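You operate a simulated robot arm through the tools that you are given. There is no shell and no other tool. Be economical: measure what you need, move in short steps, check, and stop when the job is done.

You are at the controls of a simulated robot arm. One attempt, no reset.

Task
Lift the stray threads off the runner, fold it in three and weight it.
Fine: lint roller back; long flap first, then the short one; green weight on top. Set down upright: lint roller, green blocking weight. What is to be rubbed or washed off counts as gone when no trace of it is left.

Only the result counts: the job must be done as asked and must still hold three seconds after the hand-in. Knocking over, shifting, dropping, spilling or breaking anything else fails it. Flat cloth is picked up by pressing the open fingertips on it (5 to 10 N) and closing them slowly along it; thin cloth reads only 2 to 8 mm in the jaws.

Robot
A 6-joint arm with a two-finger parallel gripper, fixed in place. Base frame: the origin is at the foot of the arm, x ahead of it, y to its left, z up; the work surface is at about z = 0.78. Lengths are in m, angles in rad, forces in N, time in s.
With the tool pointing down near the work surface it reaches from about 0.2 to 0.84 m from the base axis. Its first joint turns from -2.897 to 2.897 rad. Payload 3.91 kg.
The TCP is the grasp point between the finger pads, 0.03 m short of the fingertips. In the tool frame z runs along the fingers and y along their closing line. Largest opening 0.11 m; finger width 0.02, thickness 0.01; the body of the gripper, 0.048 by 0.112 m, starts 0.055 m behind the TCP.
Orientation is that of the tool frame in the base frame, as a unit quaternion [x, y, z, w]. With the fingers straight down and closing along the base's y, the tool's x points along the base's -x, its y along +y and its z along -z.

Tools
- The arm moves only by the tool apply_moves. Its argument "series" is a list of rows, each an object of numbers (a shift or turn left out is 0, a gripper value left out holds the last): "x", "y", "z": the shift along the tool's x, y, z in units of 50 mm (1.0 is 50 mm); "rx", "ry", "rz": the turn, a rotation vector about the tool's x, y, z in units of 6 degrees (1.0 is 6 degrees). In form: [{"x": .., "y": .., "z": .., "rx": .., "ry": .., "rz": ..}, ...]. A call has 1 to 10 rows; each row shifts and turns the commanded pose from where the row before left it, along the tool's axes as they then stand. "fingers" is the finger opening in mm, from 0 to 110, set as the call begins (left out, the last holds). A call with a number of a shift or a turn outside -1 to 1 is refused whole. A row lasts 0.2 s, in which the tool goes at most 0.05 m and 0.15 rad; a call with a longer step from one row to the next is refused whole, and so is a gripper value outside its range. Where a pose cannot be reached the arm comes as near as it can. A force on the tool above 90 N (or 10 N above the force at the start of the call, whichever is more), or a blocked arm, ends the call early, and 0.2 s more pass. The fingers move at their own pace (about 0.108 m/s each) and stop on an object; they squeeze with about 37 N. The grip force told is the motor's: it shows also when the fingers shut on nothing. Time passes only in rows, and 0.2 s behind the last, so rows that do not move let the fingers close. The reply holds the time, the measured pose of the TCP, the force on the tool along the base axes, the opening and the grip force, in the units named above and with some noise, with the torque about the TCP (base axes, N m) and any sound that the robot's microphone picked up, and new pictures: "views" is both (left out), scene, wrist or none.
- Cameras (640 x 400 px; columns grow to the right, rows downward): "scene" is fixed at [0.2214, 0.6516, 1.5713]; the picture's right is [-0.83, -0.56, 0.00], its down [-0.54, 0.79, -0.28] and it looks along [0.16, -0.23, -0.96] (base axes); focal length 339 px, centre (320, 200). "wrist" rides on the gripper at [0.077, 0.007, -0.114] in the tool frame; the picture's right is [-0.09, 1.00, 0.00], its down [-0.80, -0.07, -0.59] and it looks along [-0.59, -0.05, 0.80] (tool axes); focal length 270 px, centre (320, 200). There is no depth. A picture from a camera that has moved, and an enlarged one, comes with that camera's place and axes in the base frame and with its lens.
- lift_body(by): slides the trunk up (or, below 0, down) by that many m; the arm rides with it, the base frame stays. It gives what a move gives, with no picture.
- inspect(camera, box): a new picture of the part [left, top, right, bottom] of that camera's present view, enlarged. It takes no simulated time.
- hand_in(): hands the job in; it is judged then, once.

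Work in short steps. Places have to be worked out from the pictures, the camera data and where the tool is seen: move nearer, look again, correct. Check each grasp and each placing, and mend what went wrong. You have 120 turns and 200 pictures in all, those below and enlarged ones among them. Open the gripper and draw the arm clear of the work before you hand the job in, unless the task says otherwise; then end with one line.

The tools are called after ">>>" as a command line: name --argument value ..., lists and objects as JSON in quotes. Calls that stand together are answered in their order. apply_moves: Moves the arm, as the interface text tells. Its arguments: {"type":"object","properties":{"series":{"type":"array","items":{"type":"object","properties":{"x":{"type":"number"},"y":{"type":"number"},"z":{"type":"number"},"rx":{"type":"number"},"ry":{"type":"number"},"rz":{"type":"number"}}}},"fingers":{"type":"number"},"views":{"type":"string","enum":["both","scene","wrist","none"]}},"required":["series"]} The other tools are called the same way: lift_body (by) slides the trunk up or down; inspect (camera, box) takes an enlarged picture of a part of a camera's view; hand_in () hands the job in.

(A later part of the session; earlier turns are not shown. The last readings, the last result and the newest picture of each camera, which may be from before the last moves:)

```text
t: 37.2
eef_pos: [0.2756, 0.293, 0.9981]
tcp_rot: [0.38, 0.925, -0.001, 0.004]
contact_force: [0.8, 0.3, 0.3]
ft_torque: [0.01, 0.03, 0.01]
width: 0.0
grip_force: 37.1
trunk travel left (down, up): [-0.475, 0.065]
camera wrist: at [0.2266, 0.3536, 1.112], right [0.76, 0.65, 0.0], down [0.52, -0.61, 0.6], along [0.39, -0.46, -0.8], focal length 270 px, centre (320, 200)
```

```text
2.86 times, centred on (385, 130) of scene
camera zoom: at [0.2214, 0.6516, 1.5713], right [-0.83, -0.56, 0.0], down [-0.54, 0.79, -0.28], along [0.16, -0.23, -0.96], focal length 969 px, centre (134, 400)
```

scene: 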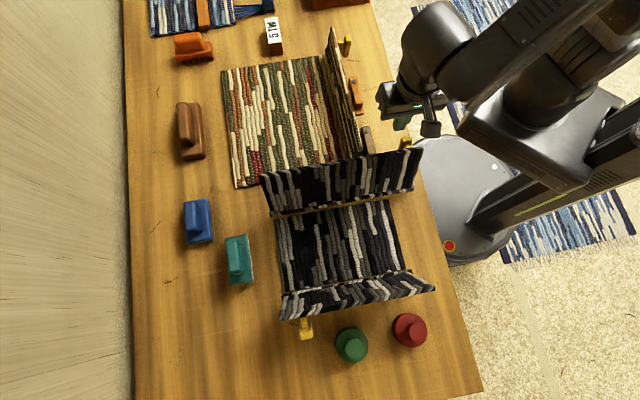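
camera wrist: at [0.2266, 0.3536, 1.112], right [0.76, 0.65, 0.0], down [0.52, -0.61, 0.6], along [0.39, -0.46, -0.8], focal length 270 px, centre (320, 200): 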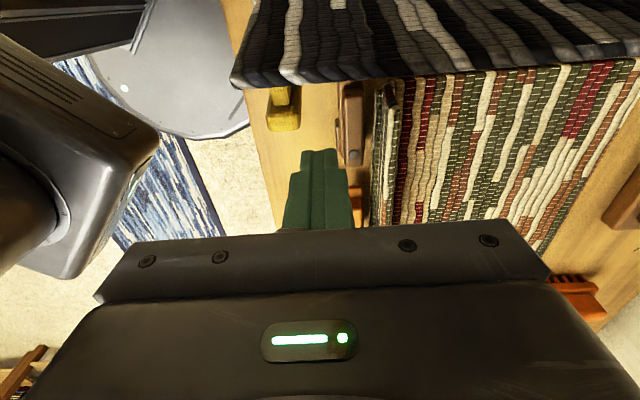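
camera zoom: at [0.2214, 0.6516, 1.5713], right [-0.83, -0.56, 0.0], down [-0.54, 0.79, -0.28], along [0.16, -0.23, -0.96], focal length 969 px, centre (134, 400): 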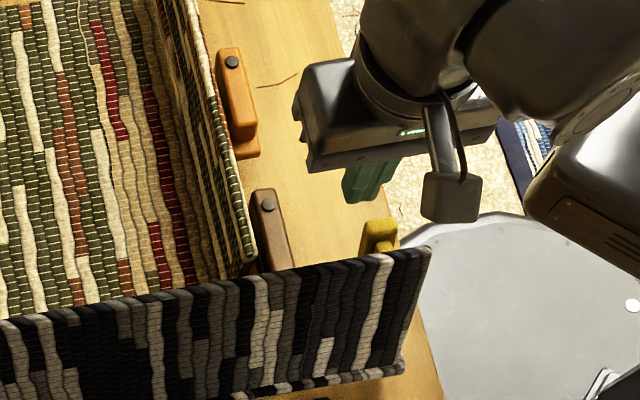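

Nothing has moved. Triangulating, the knob's crossbar sits at about (0.26, 0.252, 0.85) and sticks well out behind the flap, so the tips met the flap and knob. I'll come in further behind the knob, at b ≈ -0.045, n ≈ 0.375, and push the knob toward the runner.

>>> apply_moves --series '[{"x": -0.6, "y": -0.27}, {"x": -0.6, "y": -0.27}, {"z": 0.6}, {"z": 0.6}, {"z": 0.6}, {"z": 0.4}, {}]' --views "both"

```text
t: 38.8
eef_pos: [0.3004, 0.229, 0.8879]
tcp_rot: [0.38, 0.925, -0.001, 0.003]
contact_force: [0.1, 0.2, 0.4]
ft_torque: [0.01, 0.01, 0.03]
width: 0.0
grip_force: 36.8
trunk travel left (down, up): [-0.475, 0.065]
camera wrist: at [0.2504, 0.2901, 1.0022], right [0.76, 0.65, 0.0], down [0.52, -0.61, 0.6], along [0.39, -0.46, -0.8], focal length 270 px, centre (320, 200)
```

scene: 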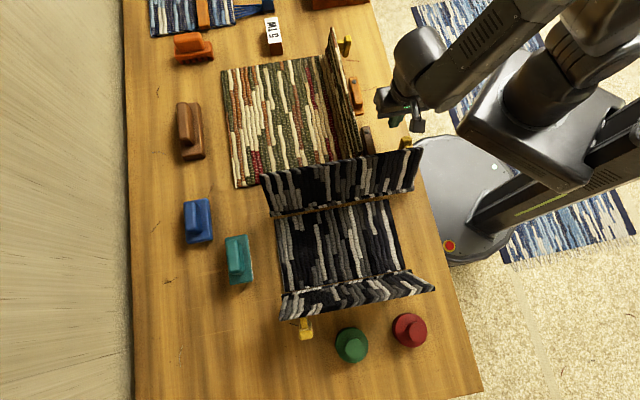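
wrist: 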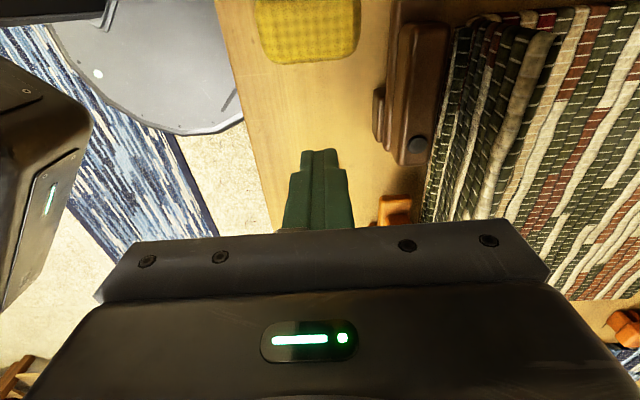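

The fingers are directly behind the knob. I'll push gently toward the runner and watch the force.

>>> apply_moves --series '[{"x": 0.25}, {"x": 0.25}, {"x": 0.25}, {"x": 0.25}, {}]' --views "both"

```text
t: 40.0
eef_pos: [0.2644, 0.2655, 0.8876]
tcp_rot: [0.381, 0.925, -0.002, 0.003]
contact_force: [0.3, 0.3, -0.4]
ft_torque: [-0.02, 0.0, -0.05]
width: 0.0
grip_force: 37.1
trunk travel left (down, up): [-0.475, 0.065]
camera wrist: at [0.2149, 0.3255, 1.0014], right [0.76, 0.65, 0.0], down [0.52, -0.61, 0.6], along [0.39, -0.46, -0.8], focal length 270 px, centre (320, 200)
```

scene: 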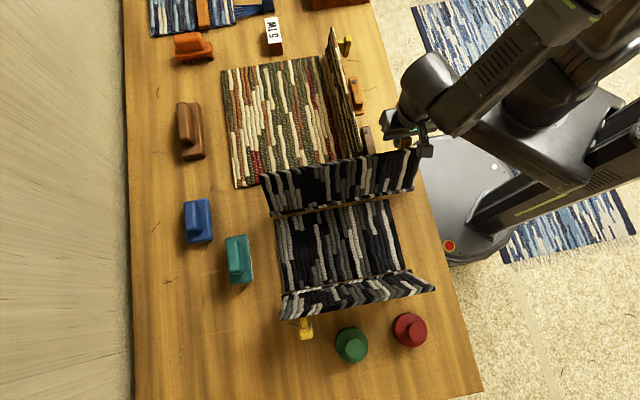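
wrist: 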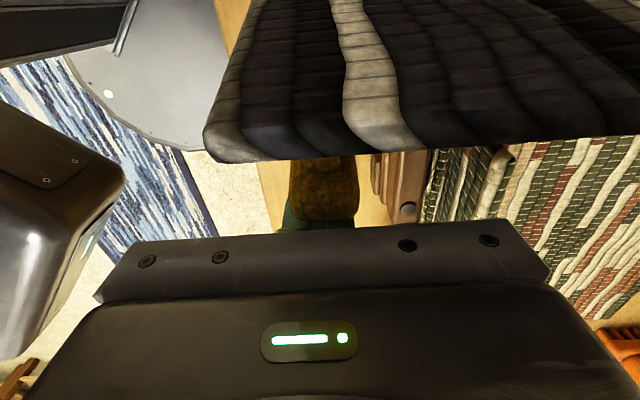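

There is no contact yet, and the knob is now right in front of the fingers. I'll continue pushing.

>>> apply_moves --series '[{"x": 0.2}, {"x": 0.2}, {}]' --views "none"

>>> apply_moves --series '[{"x": 0.2}, {"x": 0.2}, {}]' --views "both"

```text
t: 40.8
eef_pos: [0.2511, 0.2791, 0.8865]
tcp_rot: [0.381, 0.925, -0.001, 0.004]
contact_force: [3.6, -1.3, 9.7]
ft_torque: [0.22, 0.36, -0.07]
width: 0.0
grip_force: 37.0
trunk travel left (down, up): [-0.475, 0.065]
```

```text
t: 41.4
eef_pos: [0.238, 0.2931, 0.8914]
tcp_rot: [0.381, 0.925, 0.007, 0.004]
contact_force: [8.6, -16.0, 67.2]
ft_torque: [1.62, 1.95, 0.0]
width: 0.0001
grip_force: 36.7
trunk travel left (down, up): [-0.475, 0.065]
stopped in row 3: the force on the tool passed its limit at 96 N (the readings are from after the stop); the commanded pose is now the measured one
camera wrist: at [0.1881, 0.3509, 1.0077], right [0.76, 0.65, 0.02], down [0.51, -0.62, 0.59], along [0.39, -0.45, -0.8], focal length 270 px, centre (320, 200)
```

scene: 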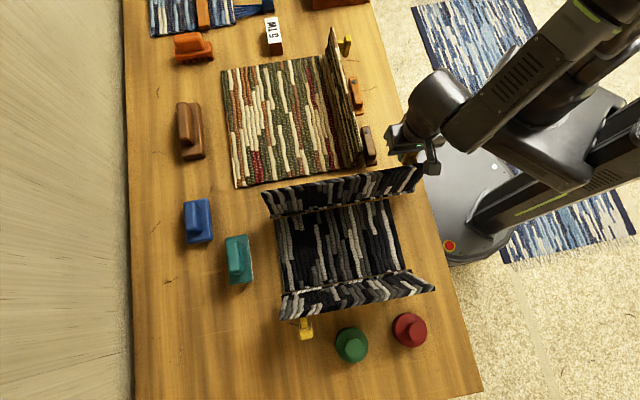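
wrist: 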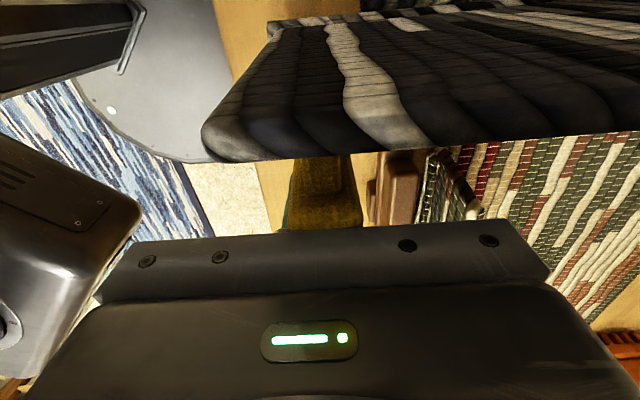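

The flap is swinging, but the rising knob is pressing up on the palm. I'll raise the tool 20 mm, then keep pushing.

>>> apply_moves --series '[{"z": -0.3}, {"z": -0.1, "x": 0.1}, {}]' --views "none"

>>> apply_moves --series '[{"x": 0.2, "z": -0.1}, {"x": 0.2, "z": -0.05}, {}]' --views "both"

```text
t: 42.2
eef_pos: [0.2341, 0.2993, 0.9082]
tcp_rot: [0.379, 0.925, 0.002, 0.004]
contact_force: [-0.1, 0.3, 0.4]
ft_torque: [-0.01, -0.01, 0.0]
width: 0.0
grip_force: 37.3
trunk travel left (down, up): [-0.475, 0.065]
```

```text
t: 43.0
eef_pos: [0.2201, 0.312, 0.9157]
tcp_rot: [0.381, 0.925, 0.002, 0.004]
contact_force: [0.0, 0.1, 0.0]
ft_torque: [-0.01, -0.02, -0.01]
width: 0.0002
grip_force: 36.7
trunk travel left (down, up): [-0.475, 0.065]
camera wrist: at [0.17, 0.3722, 1.0306], right [0.76, 0.65, 0.01], down [0.51, -0.61, 0.6], along [0.39, -0.45, -0.8], focal length 270 px, centre (320, 200)
```

scene: 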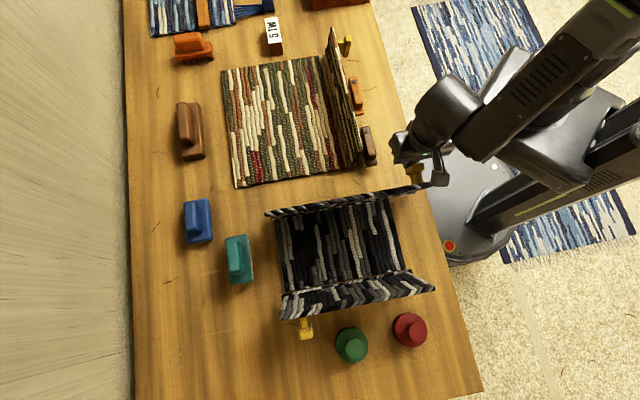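
wrist: 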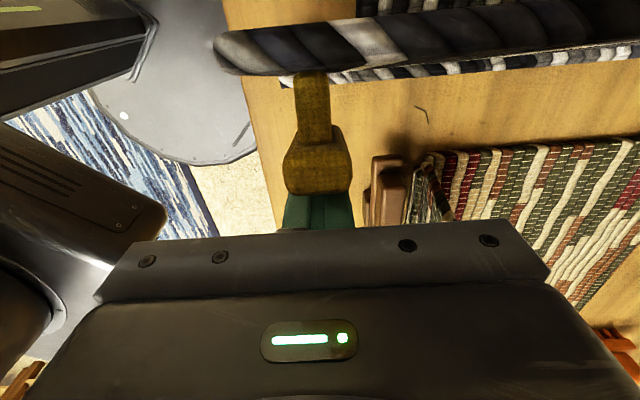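

The flap is upright and holds by itself. I'll keep pushing the knob, rising slightly.

>>> apply_moves --series '[{"x": 0.25, "z": -0.05}, {"x": 0.25, "z": -0.05}, {}]' --views "none"

>>> apply_moves --series '[{"x": 0.25, "z": -0.05}, {"x": 0.25, "z": -0.05}, {}]' --views "both"

```text
t: 43.8
eef_pos: [0.2025, 0.3293, 0.9207]
tcp_rot: [0.38, 0.925, 0.002, 0.004]
contact_force: [0.4, 0.2, -0.5]
ft_torque: [0.02, -0.01, 0.0]
width: 0.0001
grip_force: 36.8
trunk travel left (down, up): [-0.475, 0.065]
```

```text
t: 44.6
eef_pos: [0.1848, 0.3481, 0.9253]
tcp_rot: [0.381, 0.925, 0.002, 0.004]
contact_force: [0.3, 0.3, 0.3]
ft_torque: [0.01, -0.01, -0.03]
width: 0.0
grip_force: 37.0
trunk travel left (down, up): [-0.475, 0.065]
camera wrist: at [0.1346, 0.4073, 1.04], right [0.76, 0.65, 0.01], down [0.51, -0.61, 0.6], along [0.39, -0.45, -0.8], focal length 270 px, centre (320, 200)
```

scene: 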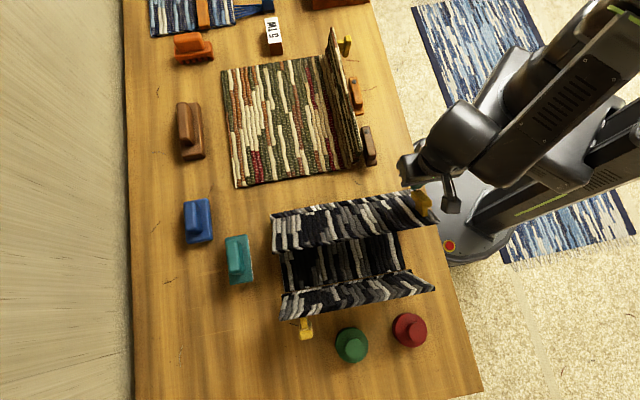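
wrist: 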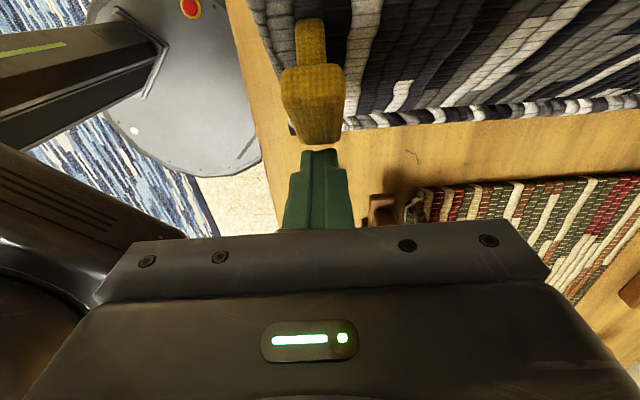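

The flap now leans inward, ahead of the fingers, and may be settling by itself. I'll wait briefly and look.

>>> apply_moves --series '[{}, {}, {}, {}, {}]' --views "scene"

```text
t: 45.8
eef_pos: [0.1851, 0.3485, 0.9248]
tcp_rot: [0.38, 0.925, 0.001, 0.003]
contact_force: [0.1, -0.4, 0.4]
ft_torque: [-0.01, -0.04, -0.02]
width: 0.0003
grip_force: 36.7
trunk travel left (down, up): [-0.475, 0.065]
```

scene: 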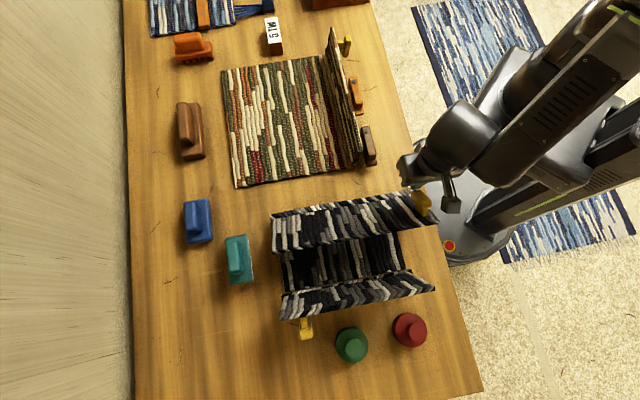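

Friction holds the flap at about 50°. I'll lower the tips 20 mm and push further inward.

>>> apply_moves --series '[{"z": 0.3}, {"x": 0.25, "z": 0.05}, {"x": 0.25}, {"x": 0.25}, {}]' --views "none"

>>> apply_moves --series '[{"x": 0.3}, {"x": 0.3}, {}]' --views "both"

```text
t: 47.0
eef_pos: [0.1591, 0.3724, 0.909]
tcp_rot: [0.381, 0.925, 0.001, 0.004]
contact_force: [0.1, 0.2, 0.9]
ft_torque: [0.0, -0.04, 0.03]
width: 0.0001
grip_force: 36.8
trunk travel left (down, up): [-0.475, 0.065]
```

```text
t: 47.8
eef_pos: [0.1364, 0.3937, 0.9073]
tcp_rot: [0.381, 0.925, 0.003, 0.004]
contact_force: [0.5, 0.5, 0.4]
ft_torque: [0.0, 0.01, 0.01]
width: 0.0
grip_force: 37.1
trunk travel left (down, up): [-0.475, 0.065]
camera wrist: at [0.086, 0.4548, 1.0229], right [0.76, 0.65, 0.01], down [0.51, -0.61, 0.6], along [0.39, -0.45, -0.8], focal length 270 px, centre (320, 200)
```

scene: 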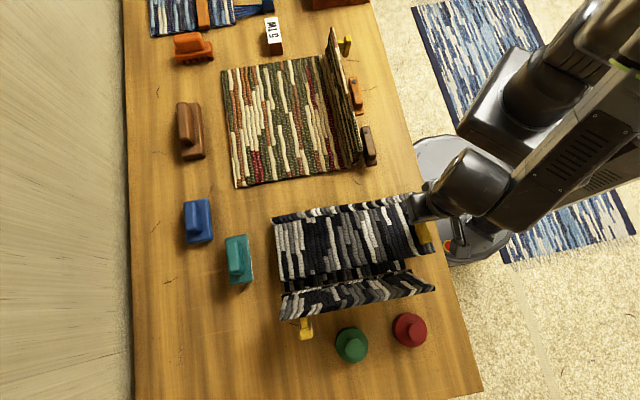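
wrist: 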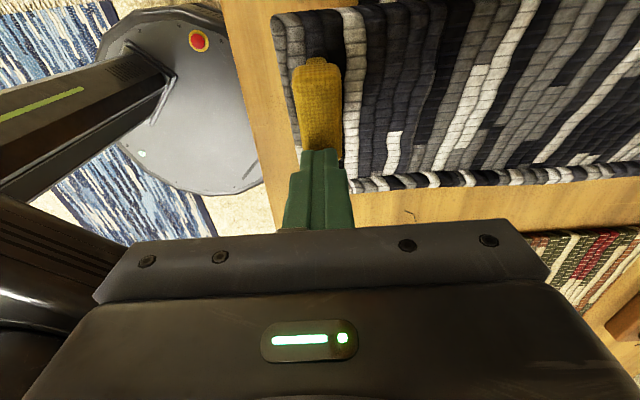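

The flap is down to about 25–30°. I'll lift, move to the middle of the flap, and press it flat from above.

>>> apply_moves --series '[{"z": -0.8}, {"y": 0.8}, {"y": 0.8}, {"y": 0.8}, {"z": 0.6}, {"z": 0.3}, {}]' --views "both"

```text
t: 49.4
eef_pos: [0.223, 0.4815, 0.905]
tcp_rot: [0.381, 0.925, 0.002, 0.003]
contact_force: [-0.3, 0.1, -0.8]
ft_torque: [0.02, -0.01, -0.03]
width: 0.0002
grip_force: 36.9
trunk travel left (down, up): [-0.475, 0.065]
camera wrist: at [0.1717, 0.5403, 1.0194], right [0.76, 0.65, 0.01], down [0.51, -0.61, 0.6], along [0.39, -0.45, -0.8], focal length 270 px, centre (320, 200)
```

scene: 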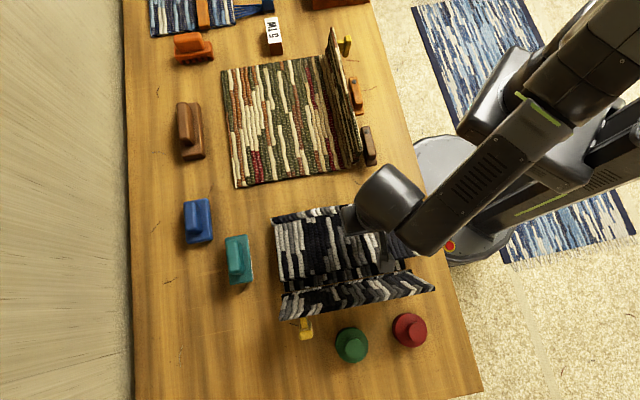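
wrist: 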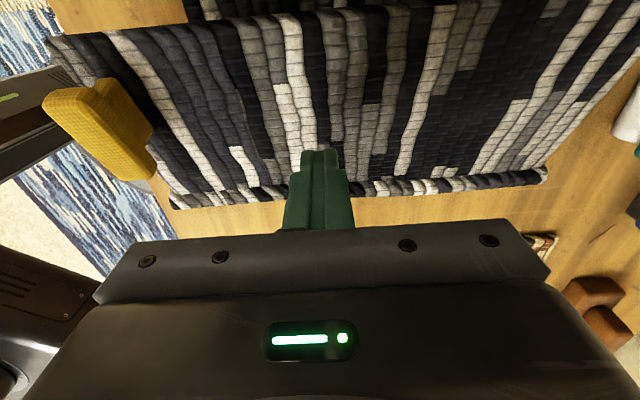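

The fingers are over the flap's middle. I'll press down in steps.

>>> apply_moves --series '[{"z": 0.3}, {"z": 0.3}, {"z": 0.3}, {}]' --views "none"

>>> apply_moves --series '[{"z": 0.2}, {"z": 0.2}, {}]' --views "both"

```text
t: 50.4
eef_pos: [0.2209, 0.4796, 0.86]
tcp_rot: [0.38, 0.925, 0.003, 0.004]
contact_force: [0.0, -0.3, -0.2]
ft_torque: [-0.01, 0.0, 0.0]
width: 0.0
grip_force: 37.1
trunk travel left (down, up): [-0.475, 0.065]
```

```text
t: 51.2
eef_pos: [0.2231, 0.4796, 0.8377]
tcp_rot: [0.38, 0.925, 0.002, 0.003]
contact_force: [-0.5, 0.1, 0.2]
ft_torque: [0.0, 0.01, -0.03]
width: 0.0
grip_force: 37.5
trunk travel left (down, up): [-0.475, 0.065]
camera wrist: at [0.172, 0.5396, 0.9536], right [0.76, 0.65, 0.01], down [0.51, -0.61, 0.6], along [0.39, -0.45, -0.8], focal length 270 px, centre (320, 200)
```

scene: 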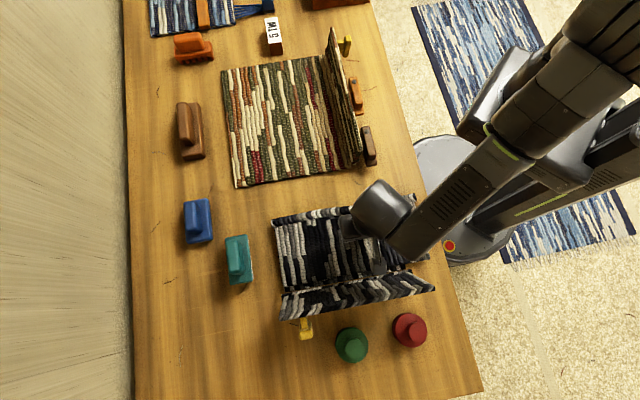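
wrist: 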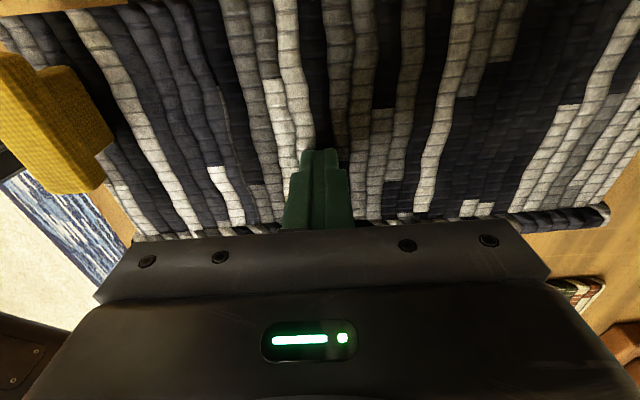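

There is still no force at tip z ≈ 0.808 and the flap looks nearly flat. I'll go a little lower, in small steps.

>>> apply_moves --series '[{"z": 0.08}, {"z": 0.08}, {}]' --views "none"

>>> apply_moves --series '[{"z": 0.06}, {}]' --views "scene"

```text
t: 52.0
eef_pos: [0.2221, 0.4804, 0.8342]
tcp_rot: [0.381, 0.925, 0.006, 0.003]
contact_force: [2.1, 1.5, 29.0]
ft_torque: [-0.08, 0.08, -0.09]
width: 0.0001
grip_force: 36.3
trunk travel left (down, up): [-0.475, 0.065]
```

```text
t: 52.6
eef_pos: [0.2225, 0.4799, 0.8335]
tcp_rot: [0.379, 0.925, 0.007, 0.004]
contact_force: [5.9, 1.8, 66.2]
ft_torque: [-0.28, -0.23, -0.12]
width: 0.0001
grip_force: 36.7
trunk travel left (down, up): [-0.475, 0.065]
```

scene: 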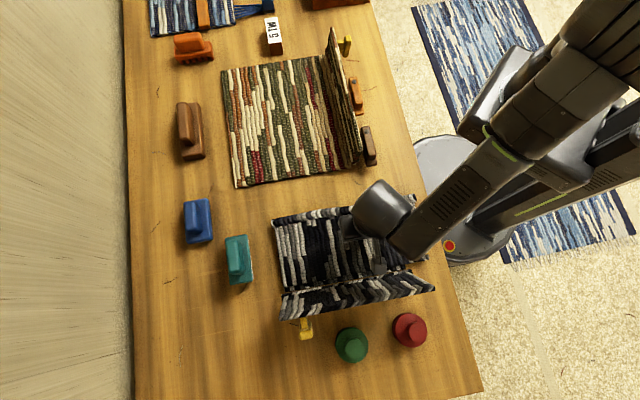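

The flap is flat at z ≈ 0.804. Before folding the other one I want to re-check which flap is really longer, because a second triangulation puts the other flap's top near z ≈ 0.97. I'll rise and look from above.

>>> apply_moves --series '[{"z": -0.5}, {"z": -1}, {"z": -1}, {"z": -1}, {"z": -1}, {"z": -1}, {"x": -0.5}, {}]' --views "both"

```text
t: 54.4
eef_pos: [0.2376, 0.4619, 1.1045]
tcp_rot: [0.379, 0.925, 0.003, 0.004]
contact_force: [0.7, -0.3, -0.5]
ft_torque: [-0.01, 0.01, 0.02]
width: 0.0001
grip_force: 36.6
trunk travel left (down, up): [-0.475, 0.065]
camera wrist: at [0.1877, 0.5215, 1.2196], right [0.76, 0.65, 0.01], down [0.51, -0.61, 0.6], along [0.39, -0.45, -0.8], focal length 270 px, centre (320, 200)
```

scene: 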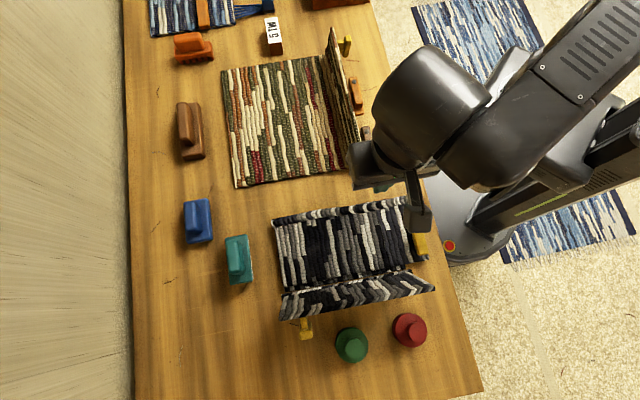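
wrist: 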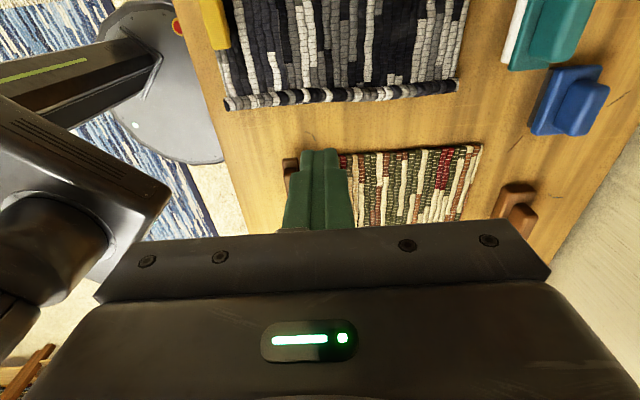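

I need a view straight over the runner, so I'll shift toward the weights side at height and enlarge.

>>> apply_moves --series '[{"x": 0.8, "z": -0.3}, {"x": 0.8}, {"x": 0.8}, {}]' --views "wrist"

>>> inspect --camera "scene" --box '[260, 190, 440, 350]'

```text
t: 55.4
eef_pos: [0.1559, 0.5464, 1.1166]
tcp_rot: [0.38, 0.925, 0.003, 0.004]
contact_force: [-0.7, -0.1, 0.3]
ft_torque: [0.03, -0.01, -0.01]
width: 0.0
grip_force: 37.6
trunk travel left (down, up): [-0.475, 0.065]
camera wrist: at [0.1048, 0.6069, 1.232], right [0.76, 0.65, 0.01], down [0.51, -0.61, 0.6], along [0.39, -0.45, -0.8], focal length 270 px, centre (320, 200)
```

wrist: 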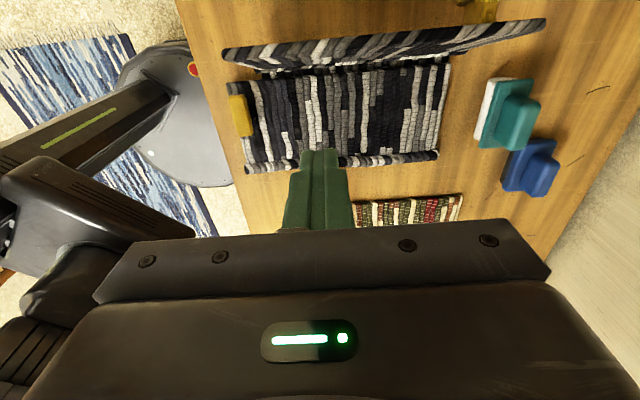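

```text
2.50 times, centred on (350, 270) of scene
camera zoom: at [0.2214, 0.6516, 1.5713], right [-0.83, -0.56, 0.0], down [-0.54, 0.79, -0.28], along [0.16, -0.23, -0.96], focal length 848 px, centre (245, 25)
```

zoom: 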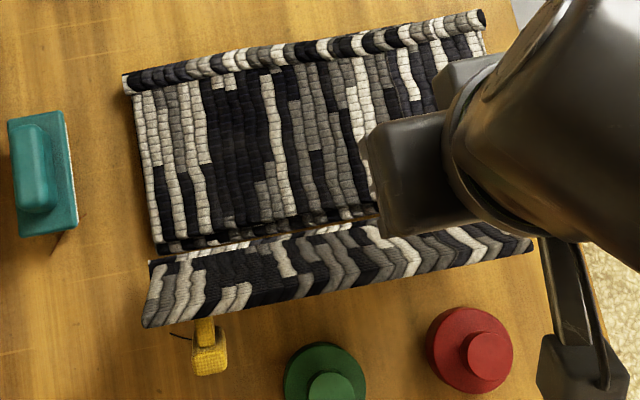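

>>> inspect --camera "wrist" --box '[200, 0, 560, 190]'

```text
1.78 times, centred on (380, 95) of wrist
camera zoom: at [0.1048, 0.6069, 1.232], right [0.76, 0.65, 0.01], down [0.51, -0.61, 0.6], along [0.39, -0.45, -0.8], focal length 480 px, centre (213, 387)
```

zoom: 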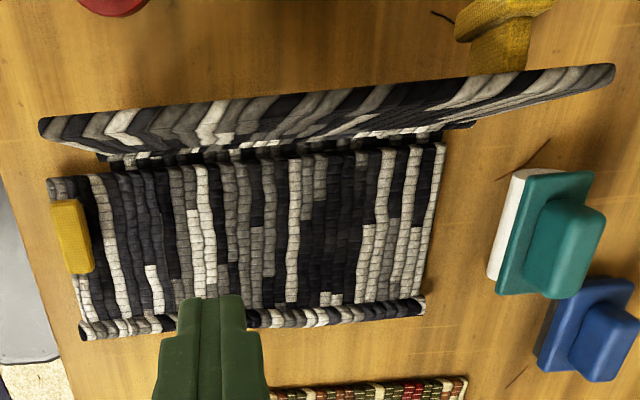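

The folded flap measures about 0.16 long, running from b ≈ 0.10 to 0.267. The flap on the weights side is about 0.19 (top at z = 0.973, three views agree), so that is the long one and I folded the short flap first. I must reopen the short flap. I'll go over its knob with the fingers open to look.

>>> apply_moves --series '[{"x": -0.57, "y": -0.7}, {"x": -0.57, "y": -0.7}, {"x": -0.57, "y": -0.7}, {"y": -0.4, "z": 0.7}, {"z": 0.9}, {}]' --fingers 80 --views "both"

```text
t: 56.8
eef_pos: [0.1263, 0.3953, 1.0387]
tcp_rot: [0.38, 0.925, 0.003, 0.004]
contact_force: [-0.3, 0.0, -0.1]
ft_torque: [0.01, 0.01, 0.0]
width: 0.0801
grip_force: 0.1
trunk travel left (down, up): [-0.475, 0.065]
camera wrist: at [0.076, 0.4544, 1.1543], right [0.76, 0.65, 0.01], down [0.51, -0.61, 0.6], along [0.39, -0.45, -0.8], focal length 270 px, centre (320, 200)
```

scene: 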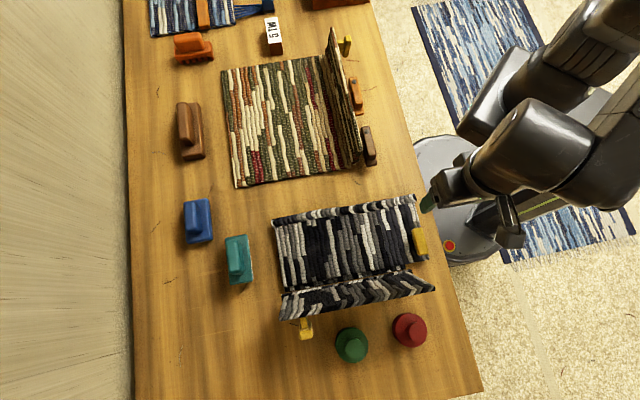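
wrist: 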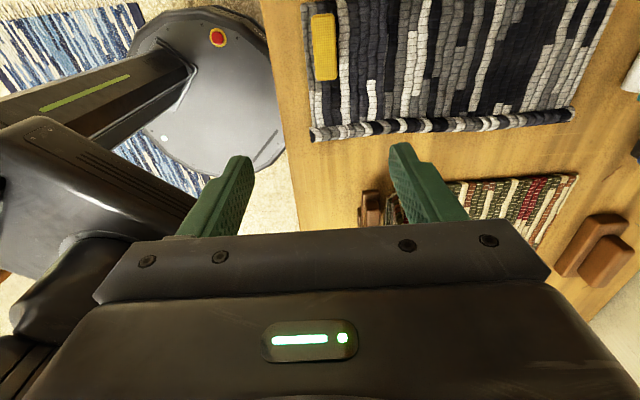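

>>> inspect --camera "wrist" --box '[280, 0, 440, 100]'

>>> inspect --camera "scene" --box '[370, 190, 470, 290]'

```text
4.00 times, centred on (360, 50) of wrist
camera zoom: at [0.076, 0.4544, 1.1543], right [0.76, 0.65, 0.01], down [0.51, -0.61, 0.6], along [0.39, -0.45, -0.8], focal length 1081 px, centre (160, 800)
```

zoom: 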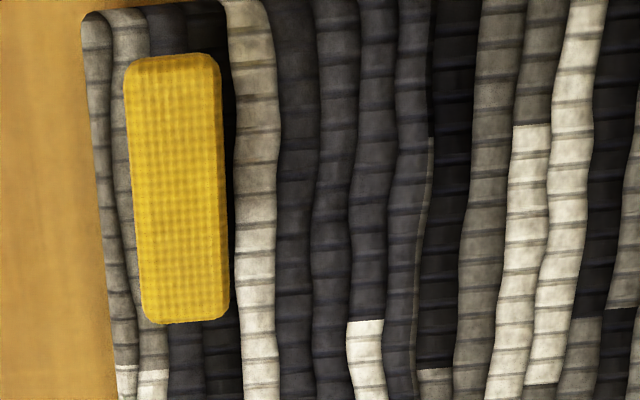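

```text
4.00 times, centred on (420, 240) of scene
camera zoom: at [0.2214, 0.6516, 1.5713], right [-0.83, -0.56, 0.0], down [-0.54, 0.79, -0.28], along [0.16, -0.23, -0.96], focal length 1356 px, centre (-80, 40)
```

zoom: 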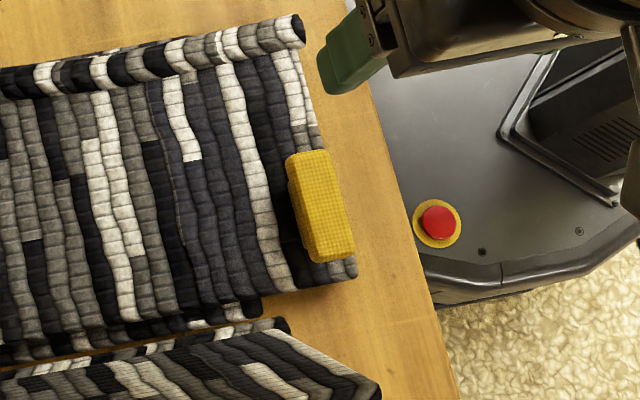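

The knob is a pull bar about 57 mm by 27 mm, centred at n ≈ 0.379, b ≈ 0.227, standing about 30 mm above the flap. I'll straddle it across its width with the fingers and descend.

>>> apply_moves --series '[{"x": 0.44, "y": 0.18}, {"z": 0.9}, {"z": 0.9}, {"z": 0.9}, {"z": 0.6}, {}]' --fingers 60 --views "both"

```text
t: 58.2
eef_pos: [0.1207, 0.4191, 0.8704]
tcp_rot: [0.381, 0.925, 0.003, 0.004]
contact_force: [0.1, 0.3, 0.5]
ft_torque: [0.0, 0.03, 0.02]
width: 0.0601
grip_force: 0.0
trunk travel left (down, up): [-0.475, 0.065]
camera wrist: at [0.0697, 0.4786, 0.9853], right [0.76, 0.65, 0.01], down [0.51, -0.61, 0.6], along [0.39, -0.45, -0.8], focal length 270 px, centre (320, 200)
```

scene: 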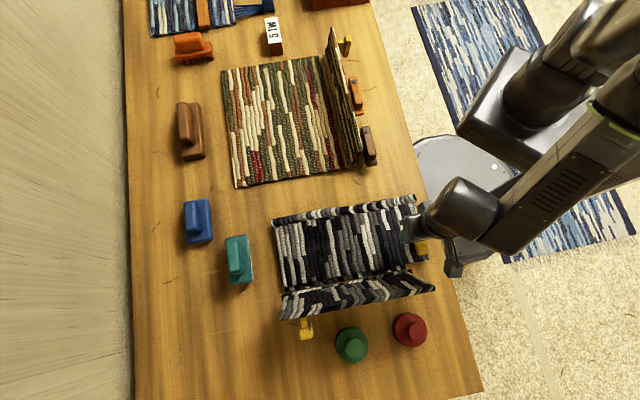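
wrist: 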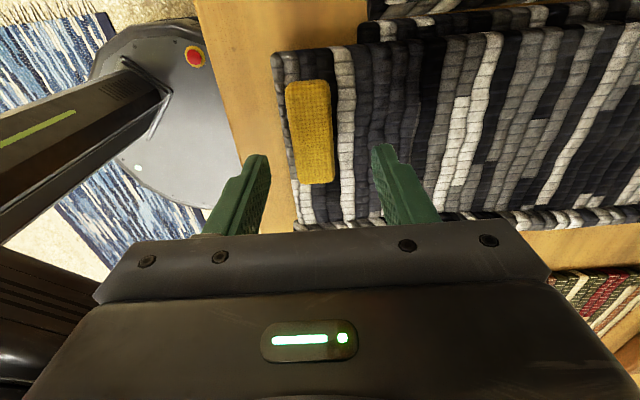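

The bar sits between the fingers. I'll centre it and descend to just above the cloth.

>>> apply_moves --series '[{"x": 0.2, "y": -0.1}, {"z": 0.3}, {"z": 0.2}, {}]' --views "none"

>>> apply_moves --series '[{}, {}, {}]' --fingers 0 --views "both"

```text
t: 59.2
eef_pos: [0.1077, 0.4234, 0.8466]
tcp_rot: [0.38, 0.925, 0.003, 0.004]
contact_force: [-0.5, 0.0, 0.7]
ft_torque: [-0.02, -0.03, -0.02]
width: 0.0595
grip_force: 0.2
trunk travel left (down, up): [-0.475, 0.065]
```

```text
t: 60.0
eef_pos: [0.1103, 0.425, 0.8456]
tcp_rot: [0.38, 0.925, 0.003, 0.004]
contact_force: [14.9, 13.1, 3.4]
ft_torque: [-0.29, -0.43, -0.86]
width: 0.0236
grip_force: 44.9
trunk travel left (down, up): [-0.475, 0.065]
camera wrist: at [0.0598, 0.4841, 0.9616], right [0.76, 0.65, 0.01], down [0.51, -0.62, 0.6], along [0.39, -0.45, -0.8], focal length 270 px, centre (320, 200)
```

scene: 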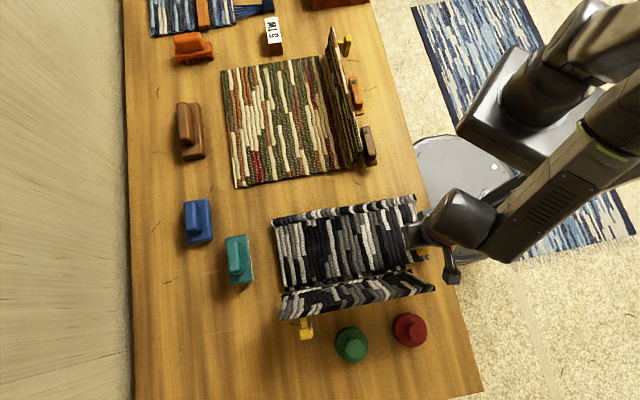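
wrist: 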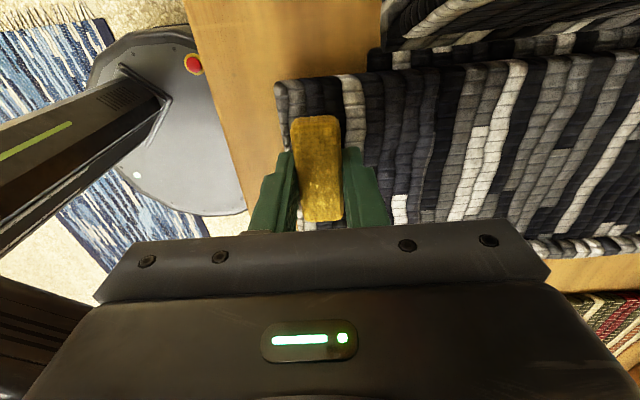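

The bar is gripped at 23.6 mm. I'll relieve the sideways force slightly, then swing the flap up on an arc about its hinge, turning the tool with it.

>>> apply_moves --series '[{"y": 0.05}, {"x": -0.13, "z": -0.25, "ry": 1}, {"x": -0.13, "z": -0.25, "ry": 1}, {}]' --views "none"

>>> apply_moves --series '[{"x": -0.13, "z": -0.25, "ry": 1}, {"x": -0.13, "z": -0.25, "ry": 1}, {}]' --views "both"

```text
t: 61.0
eef_pos: [0.1205, 0.4154, 0.8705]
tcp_rot: [0.378, 0.92, 0.041, -0.094]
contact_force: [-8.2, 7.7, -5.3]
ft_torque: [0.76, 1.0, -1.2]
width: 0.0237
grip_force: 45.1
trunk travel left (down, up): [-0.475, 0.065]
```

```text
t: 61.8
eef_pos: [0.1329, 0.4014, 0.8931]
tcp_rot: [0.371, 0.906, 0.081, -0.189]
contact_force: [-8.9, 12.9, 12.3]
ft_torque: [-0.16, 0.88, -1.1]
width: 0.0239
grip_force: 44.6
trunk travel left (down, up): [-0.475, 0.065]
camera wrist: at [0.1199, 0.4241, 1.029], right [0.76, 0.65, -0.03], down [0.64, -0.74, 0.22], along [0.12, -0.18, -0.97], focal length 270 px, centre (320, 200)
```

scene: 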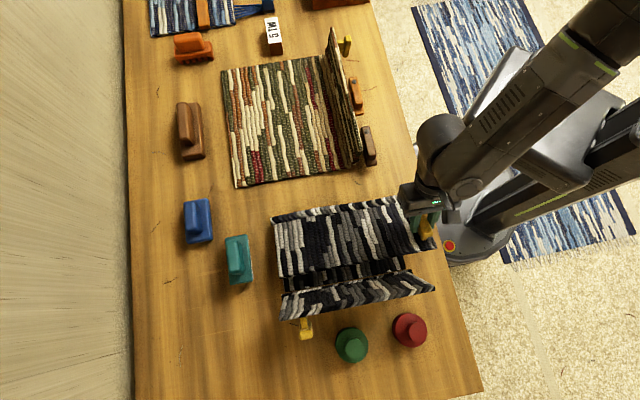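
wrist: 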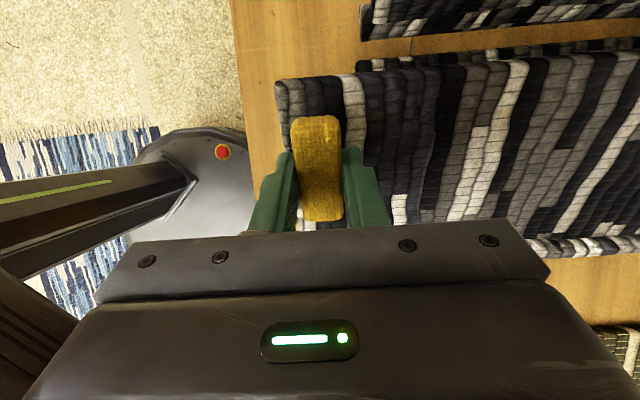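

The flap is swinging up properly. I'll continue the arc with a slight correction.

>>> apply_moves --series '[{"x": -0.08, "z": -0.26, "ry": 1}, {"x": -0.11, "z": -0.26, "ry": 1}, {"x": -0.12, "z": -0.26, "ry": 1}, {}]' --views "none"

>>> apply_moves --series '[{"x": -0.12, "z": -0.25, "ry": 1}, {"x": -0.12, "z": -0.25, "ry": 1}, {"x": -0.12, "z": -0.25, "ry": 1}, {}]' --views "both"

```text
t: 62.8
eef_pos: [0.1572, 0.3766, 0.9157]
tcp_rot: [0.355, 0.865, 0.137, -0.328]
contact_force: [6.5, -8.5, -38.6]
ft_torque: [0.21, 0.65, -1.07]
width: 0.0236
grip_force: 45.5
trunk travel left (down, up): [-0.475, 0.065]
```

```text
t: 63.8
eef_pos: [0.1846, 0.3496, 0.928]
tcp_rot: [0.328, 0.805, 0.19, -0.457]
contact_force: [-6.0, -22.1, -69.7]
ft_torque: [-0.8, -0.03, -0.34]
width: 0.024
grip_force: 44.7
trunk travel left (down, up): [-0.475, 0.065]
camera wrist: at [0.2323, 0.3135, 1.0534], right [0.73, 0.68, -0.07], down [0.61, -0.69, -0.39], along [-0.31, 0.24, -0.92], focal length 270 px, centre (320, 200)
```

scene: 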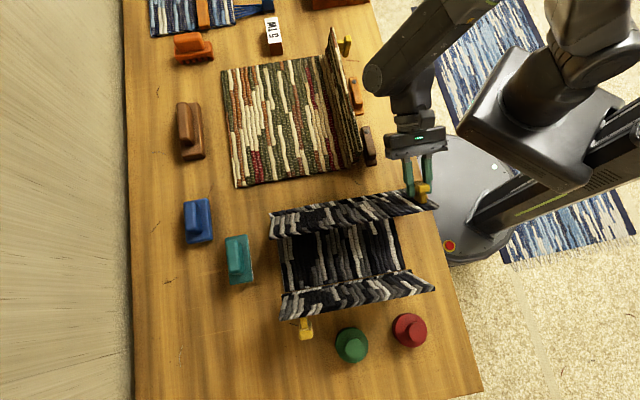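
wrist: 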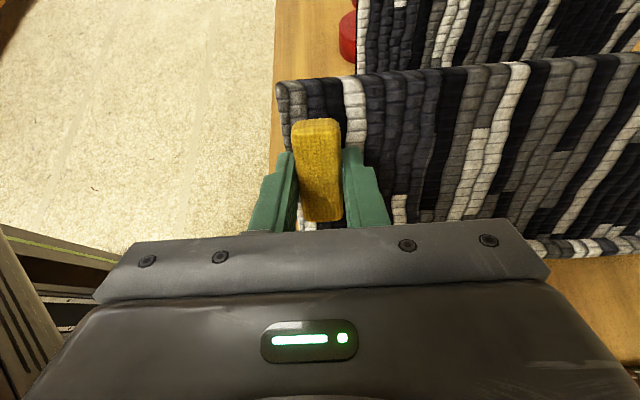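

It has rotated about 60° with the grip holding. The tool is pulling upward too hard, so I'll correct downward and continue.

>>> apply_moves --series '[{"x": -0.14, "z": 0.04}, {"x": -0.17, "z": -0.24, "ry": 1}, {"x": -0.17, "z": -0.24, "ry": 1}, {}]' --views "none"

>>> apply_moves --series '[{"x": -0.17, "z": -0.24, "ry": 1}, {"x": -0.17, "z": -0.24, "ry": 1}, {}]' --views "both"

```text
t: 64.8
eef_pos: [0.2063, 0.3279, 0.9225]
tcp_rot: [0.304, 0.748, 0.229, -0.543]
contact_force: [13.6, 9.0, 70.2]
ft_torque: [-0.1, 0.92, -0.36]
width: 0.0237
grip_force: 45.3
trunk travel left (down, up): [-0.475, 0.065]
```

```text
t: 65.6
eef_pos: [0.2288, 0.3075, 0.9105]
tcp_rot: [0.279, 0.687, 0.259, -0.619]
contact_force: [26.8, -1.3, 57.4]
ft_torque: [-0.17, 0.74, -0.41]
width: 0.0238
grip_force: 45.0
trunk travel left (down, up): [-0.475, 0.065]
camera wrist: at [0.3077, 0.2375, 0.9996], right [0.71, 0.7, -0.08], down [0.43, -0.52, -0.74], along [-0.56, 0.49, -0.67], focal length 270 px, centre (320, 200)
```

scene: 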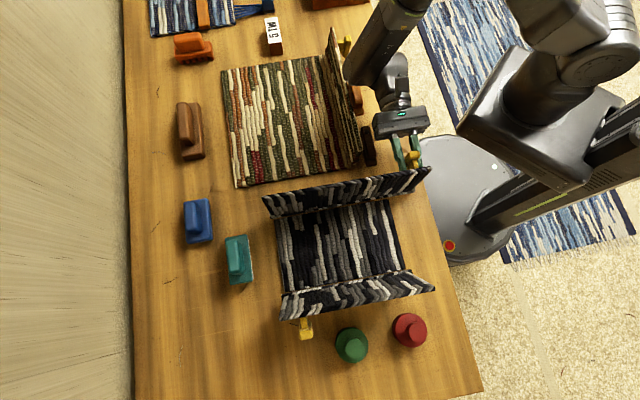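
wrist: 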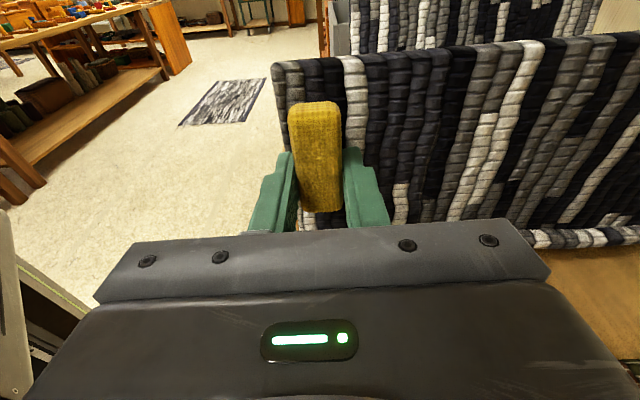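

The flap is past vertical again. I'll relieve the upward force and swing two more steps so it rests back like before.

>>> apply_moves --series '[{"x": 0.08, "z": 0.02}, {"x": -0.13, "z": -0.24, "ry": 1}, {"x": -0.13, "z": -0.24, "ry": 1}, {}]' --views "both"

```text
t: 66.6
eef_pos: [0.2363, 0.2981, 0.9065]
tcp_rot: [-0.25, -0.633, -0.291, 0.672]
contact_force: [30.1, 52.8, -53.4]
ft_torque: [-2.03, 0.05, -0.03]
width: 0.0243
grip_force: 44.6
trunk travel left (down, up): [-0.475, 0.065]
camera wrist: at [0.3258, 0.2167, 0.9761], right [0.7, 0.71, -0.06], down [0.35, -0.41, -0.84], along [-0.62, 0.57, -0.53], focal length 270 px, centre (320, 200)
```

scene: 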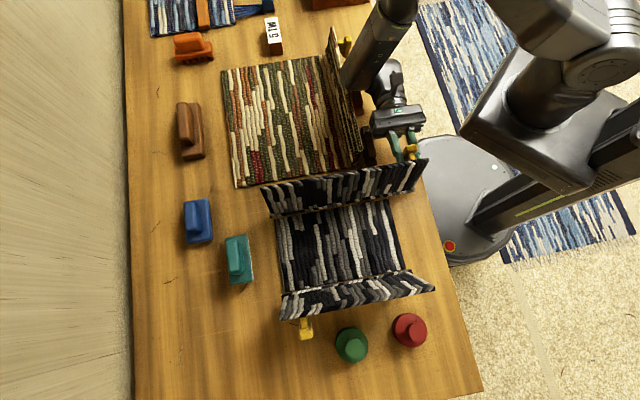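
wrist: 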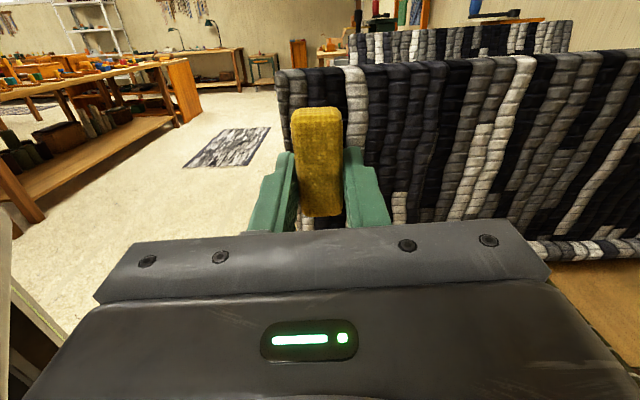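

The flap is back near its original lean. I'll relieve the stored force and open the fingers.

>>> apply_moves --series '[{"x": -0.08, "y": 0.08}, {}]' --views "none"

>>> apply_moves --series '[{}, {}]' --fingers 60 --views "both"

```text
t: 67.2
eef_pos: [0.2362, 0.2972, 0.9068]
tcp_rot: [-0.245, -0.632, -0.293, 0.674]
contact_force: [20.3, 42.6, -36.3]
ft_torque: [-1.58, 0.94, -0.31]
width: 0.0244
grip_force: 44.5
trunk travel left (down, up): [-0.475, 0.065]
```

```text
t: 67.8
eef_pos: [0.2353, 0.2935, 0.9078]
tcp_rot: [-0.242, -0.63, -0.292, 0.678]
contact_force: [0.1, -0.3, -0.8]
ft_torque: [0.02, 0.01, 0.02]
width: 0.0599
grip_force: 0.1
trunk travel left (down, up): [-0.475, 0.065]
camera wrist: at [0.3248, 0.2129, 0.9754], right [0.69, 0.72, -0.05], down [0.35, -0.39, -0.85], along [-0.63, 0.57, -0.52], focal length 270 px, centre (320, 200)
```

scene: 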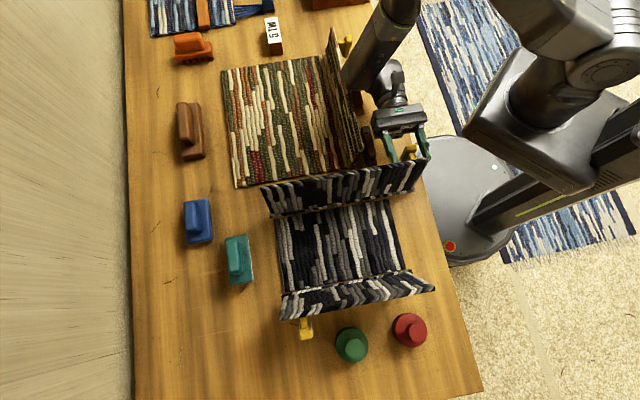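
wrist: 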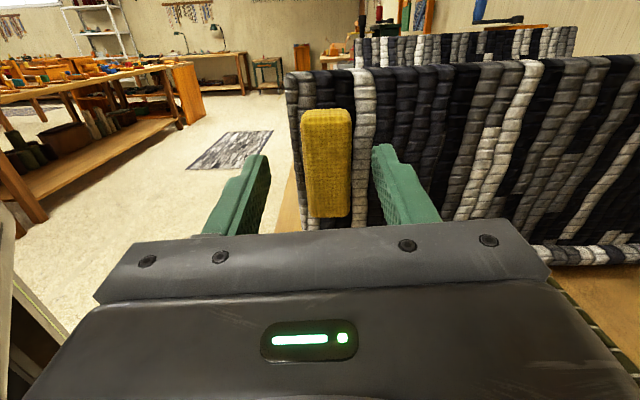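

Released cleanly. This horizontal view also confirms the weights-side flap reaches z ≈ 0.975, so it is the longer one. I'll raise the hand straight up off the knob and turn the tool back to vertical.

>>> apply_moves --series '[{"x": 0.6}, {"x": 0.9}, {"x": 0.9}, {"x": 0.9}, {"ry": -1}, {"ry": -1}, {"ry": -1}, {"ry": -1}, {"ry": -1}, {"ry": -1}]' --views "none"

>>> apply_moves --series '[{"ry": -1}, {"ry": -1}, {"ry": -1}, {"ry": -1}, {"ry": -1}, {"ry": -1}, {"ry": -1}, {"ry": -1}, {"ry": -0.5}, {}]' --fingers 0 --views "both"

```text
t: 70.0
eef_pos: [0.2547, 0.2832, 1.0612]
tcp_rot: [0.328, 0.804, 0.192, -0.458]
contact_force: [-0.6, 0.4, 0.0]
ft_torque: [0.0, -0.03, -0.03]
width: 0.0603
grip_force: 0.1
trunk travel left (down, up): [-0.475, 0.065]
```

```text
t: 72.2
eef_pos: [0.2554, 0.2839, 1.0604]
tcp_rot: [0.378, 0.923, 0.033, -0.068]
contact_force: [1.1, 0.1, -0.9]
ft_torque: [0.02, 0.02, 0.01]
width: 0.0001
grip_force: 37.2
trunk travel left (down, up): [-0.475, 0.065]
camera wrist: at [0.2182, 0.3303, 1.1868], right [0.76, 0.65, -0.01], down [0.57, -0.67, 0.47], along [0.3, -0.36, -0.88], focal length 270 px, centre (320, 200)
```

scene: 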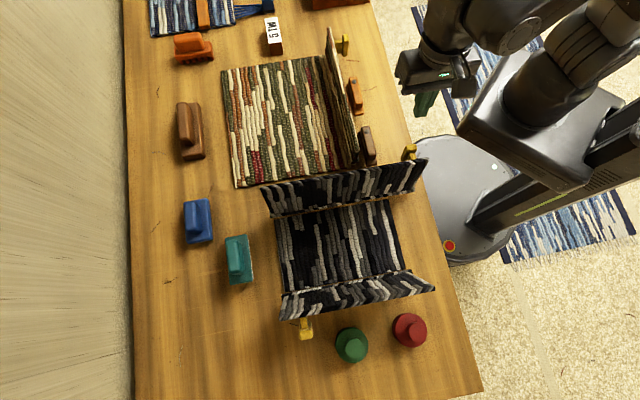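
wrist: 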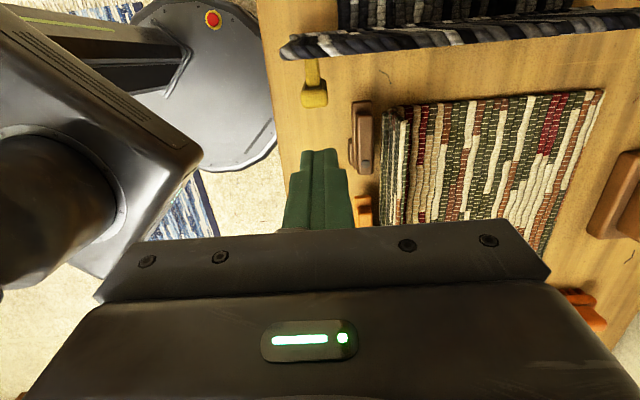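

I'll compare the green runner's flap and the brown block with the start, to check that I didn't brush them.

>>> inspect --camera "scene" --box '[300, 0, 440, 170]'

```text
2.35 times, centred on (370, 85) of scene
camera zoom: at [0.2214, 0.6516, 1.5713], right [-0.83, -0.56, 0.0], down [-0.54, 0.79, -0.28], along [0.16, -0.23, -0.96], focal length 798 px, centre (202, 471)
```

zoom: 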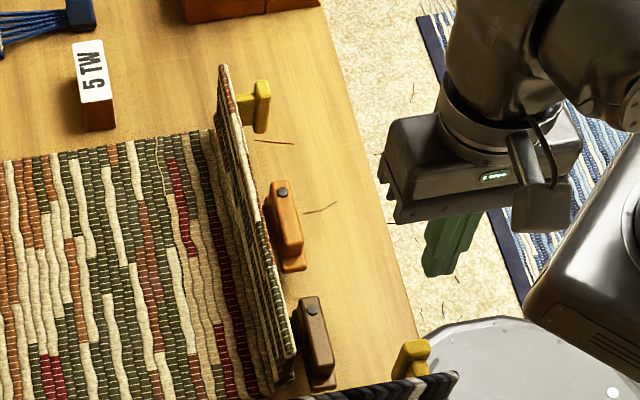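

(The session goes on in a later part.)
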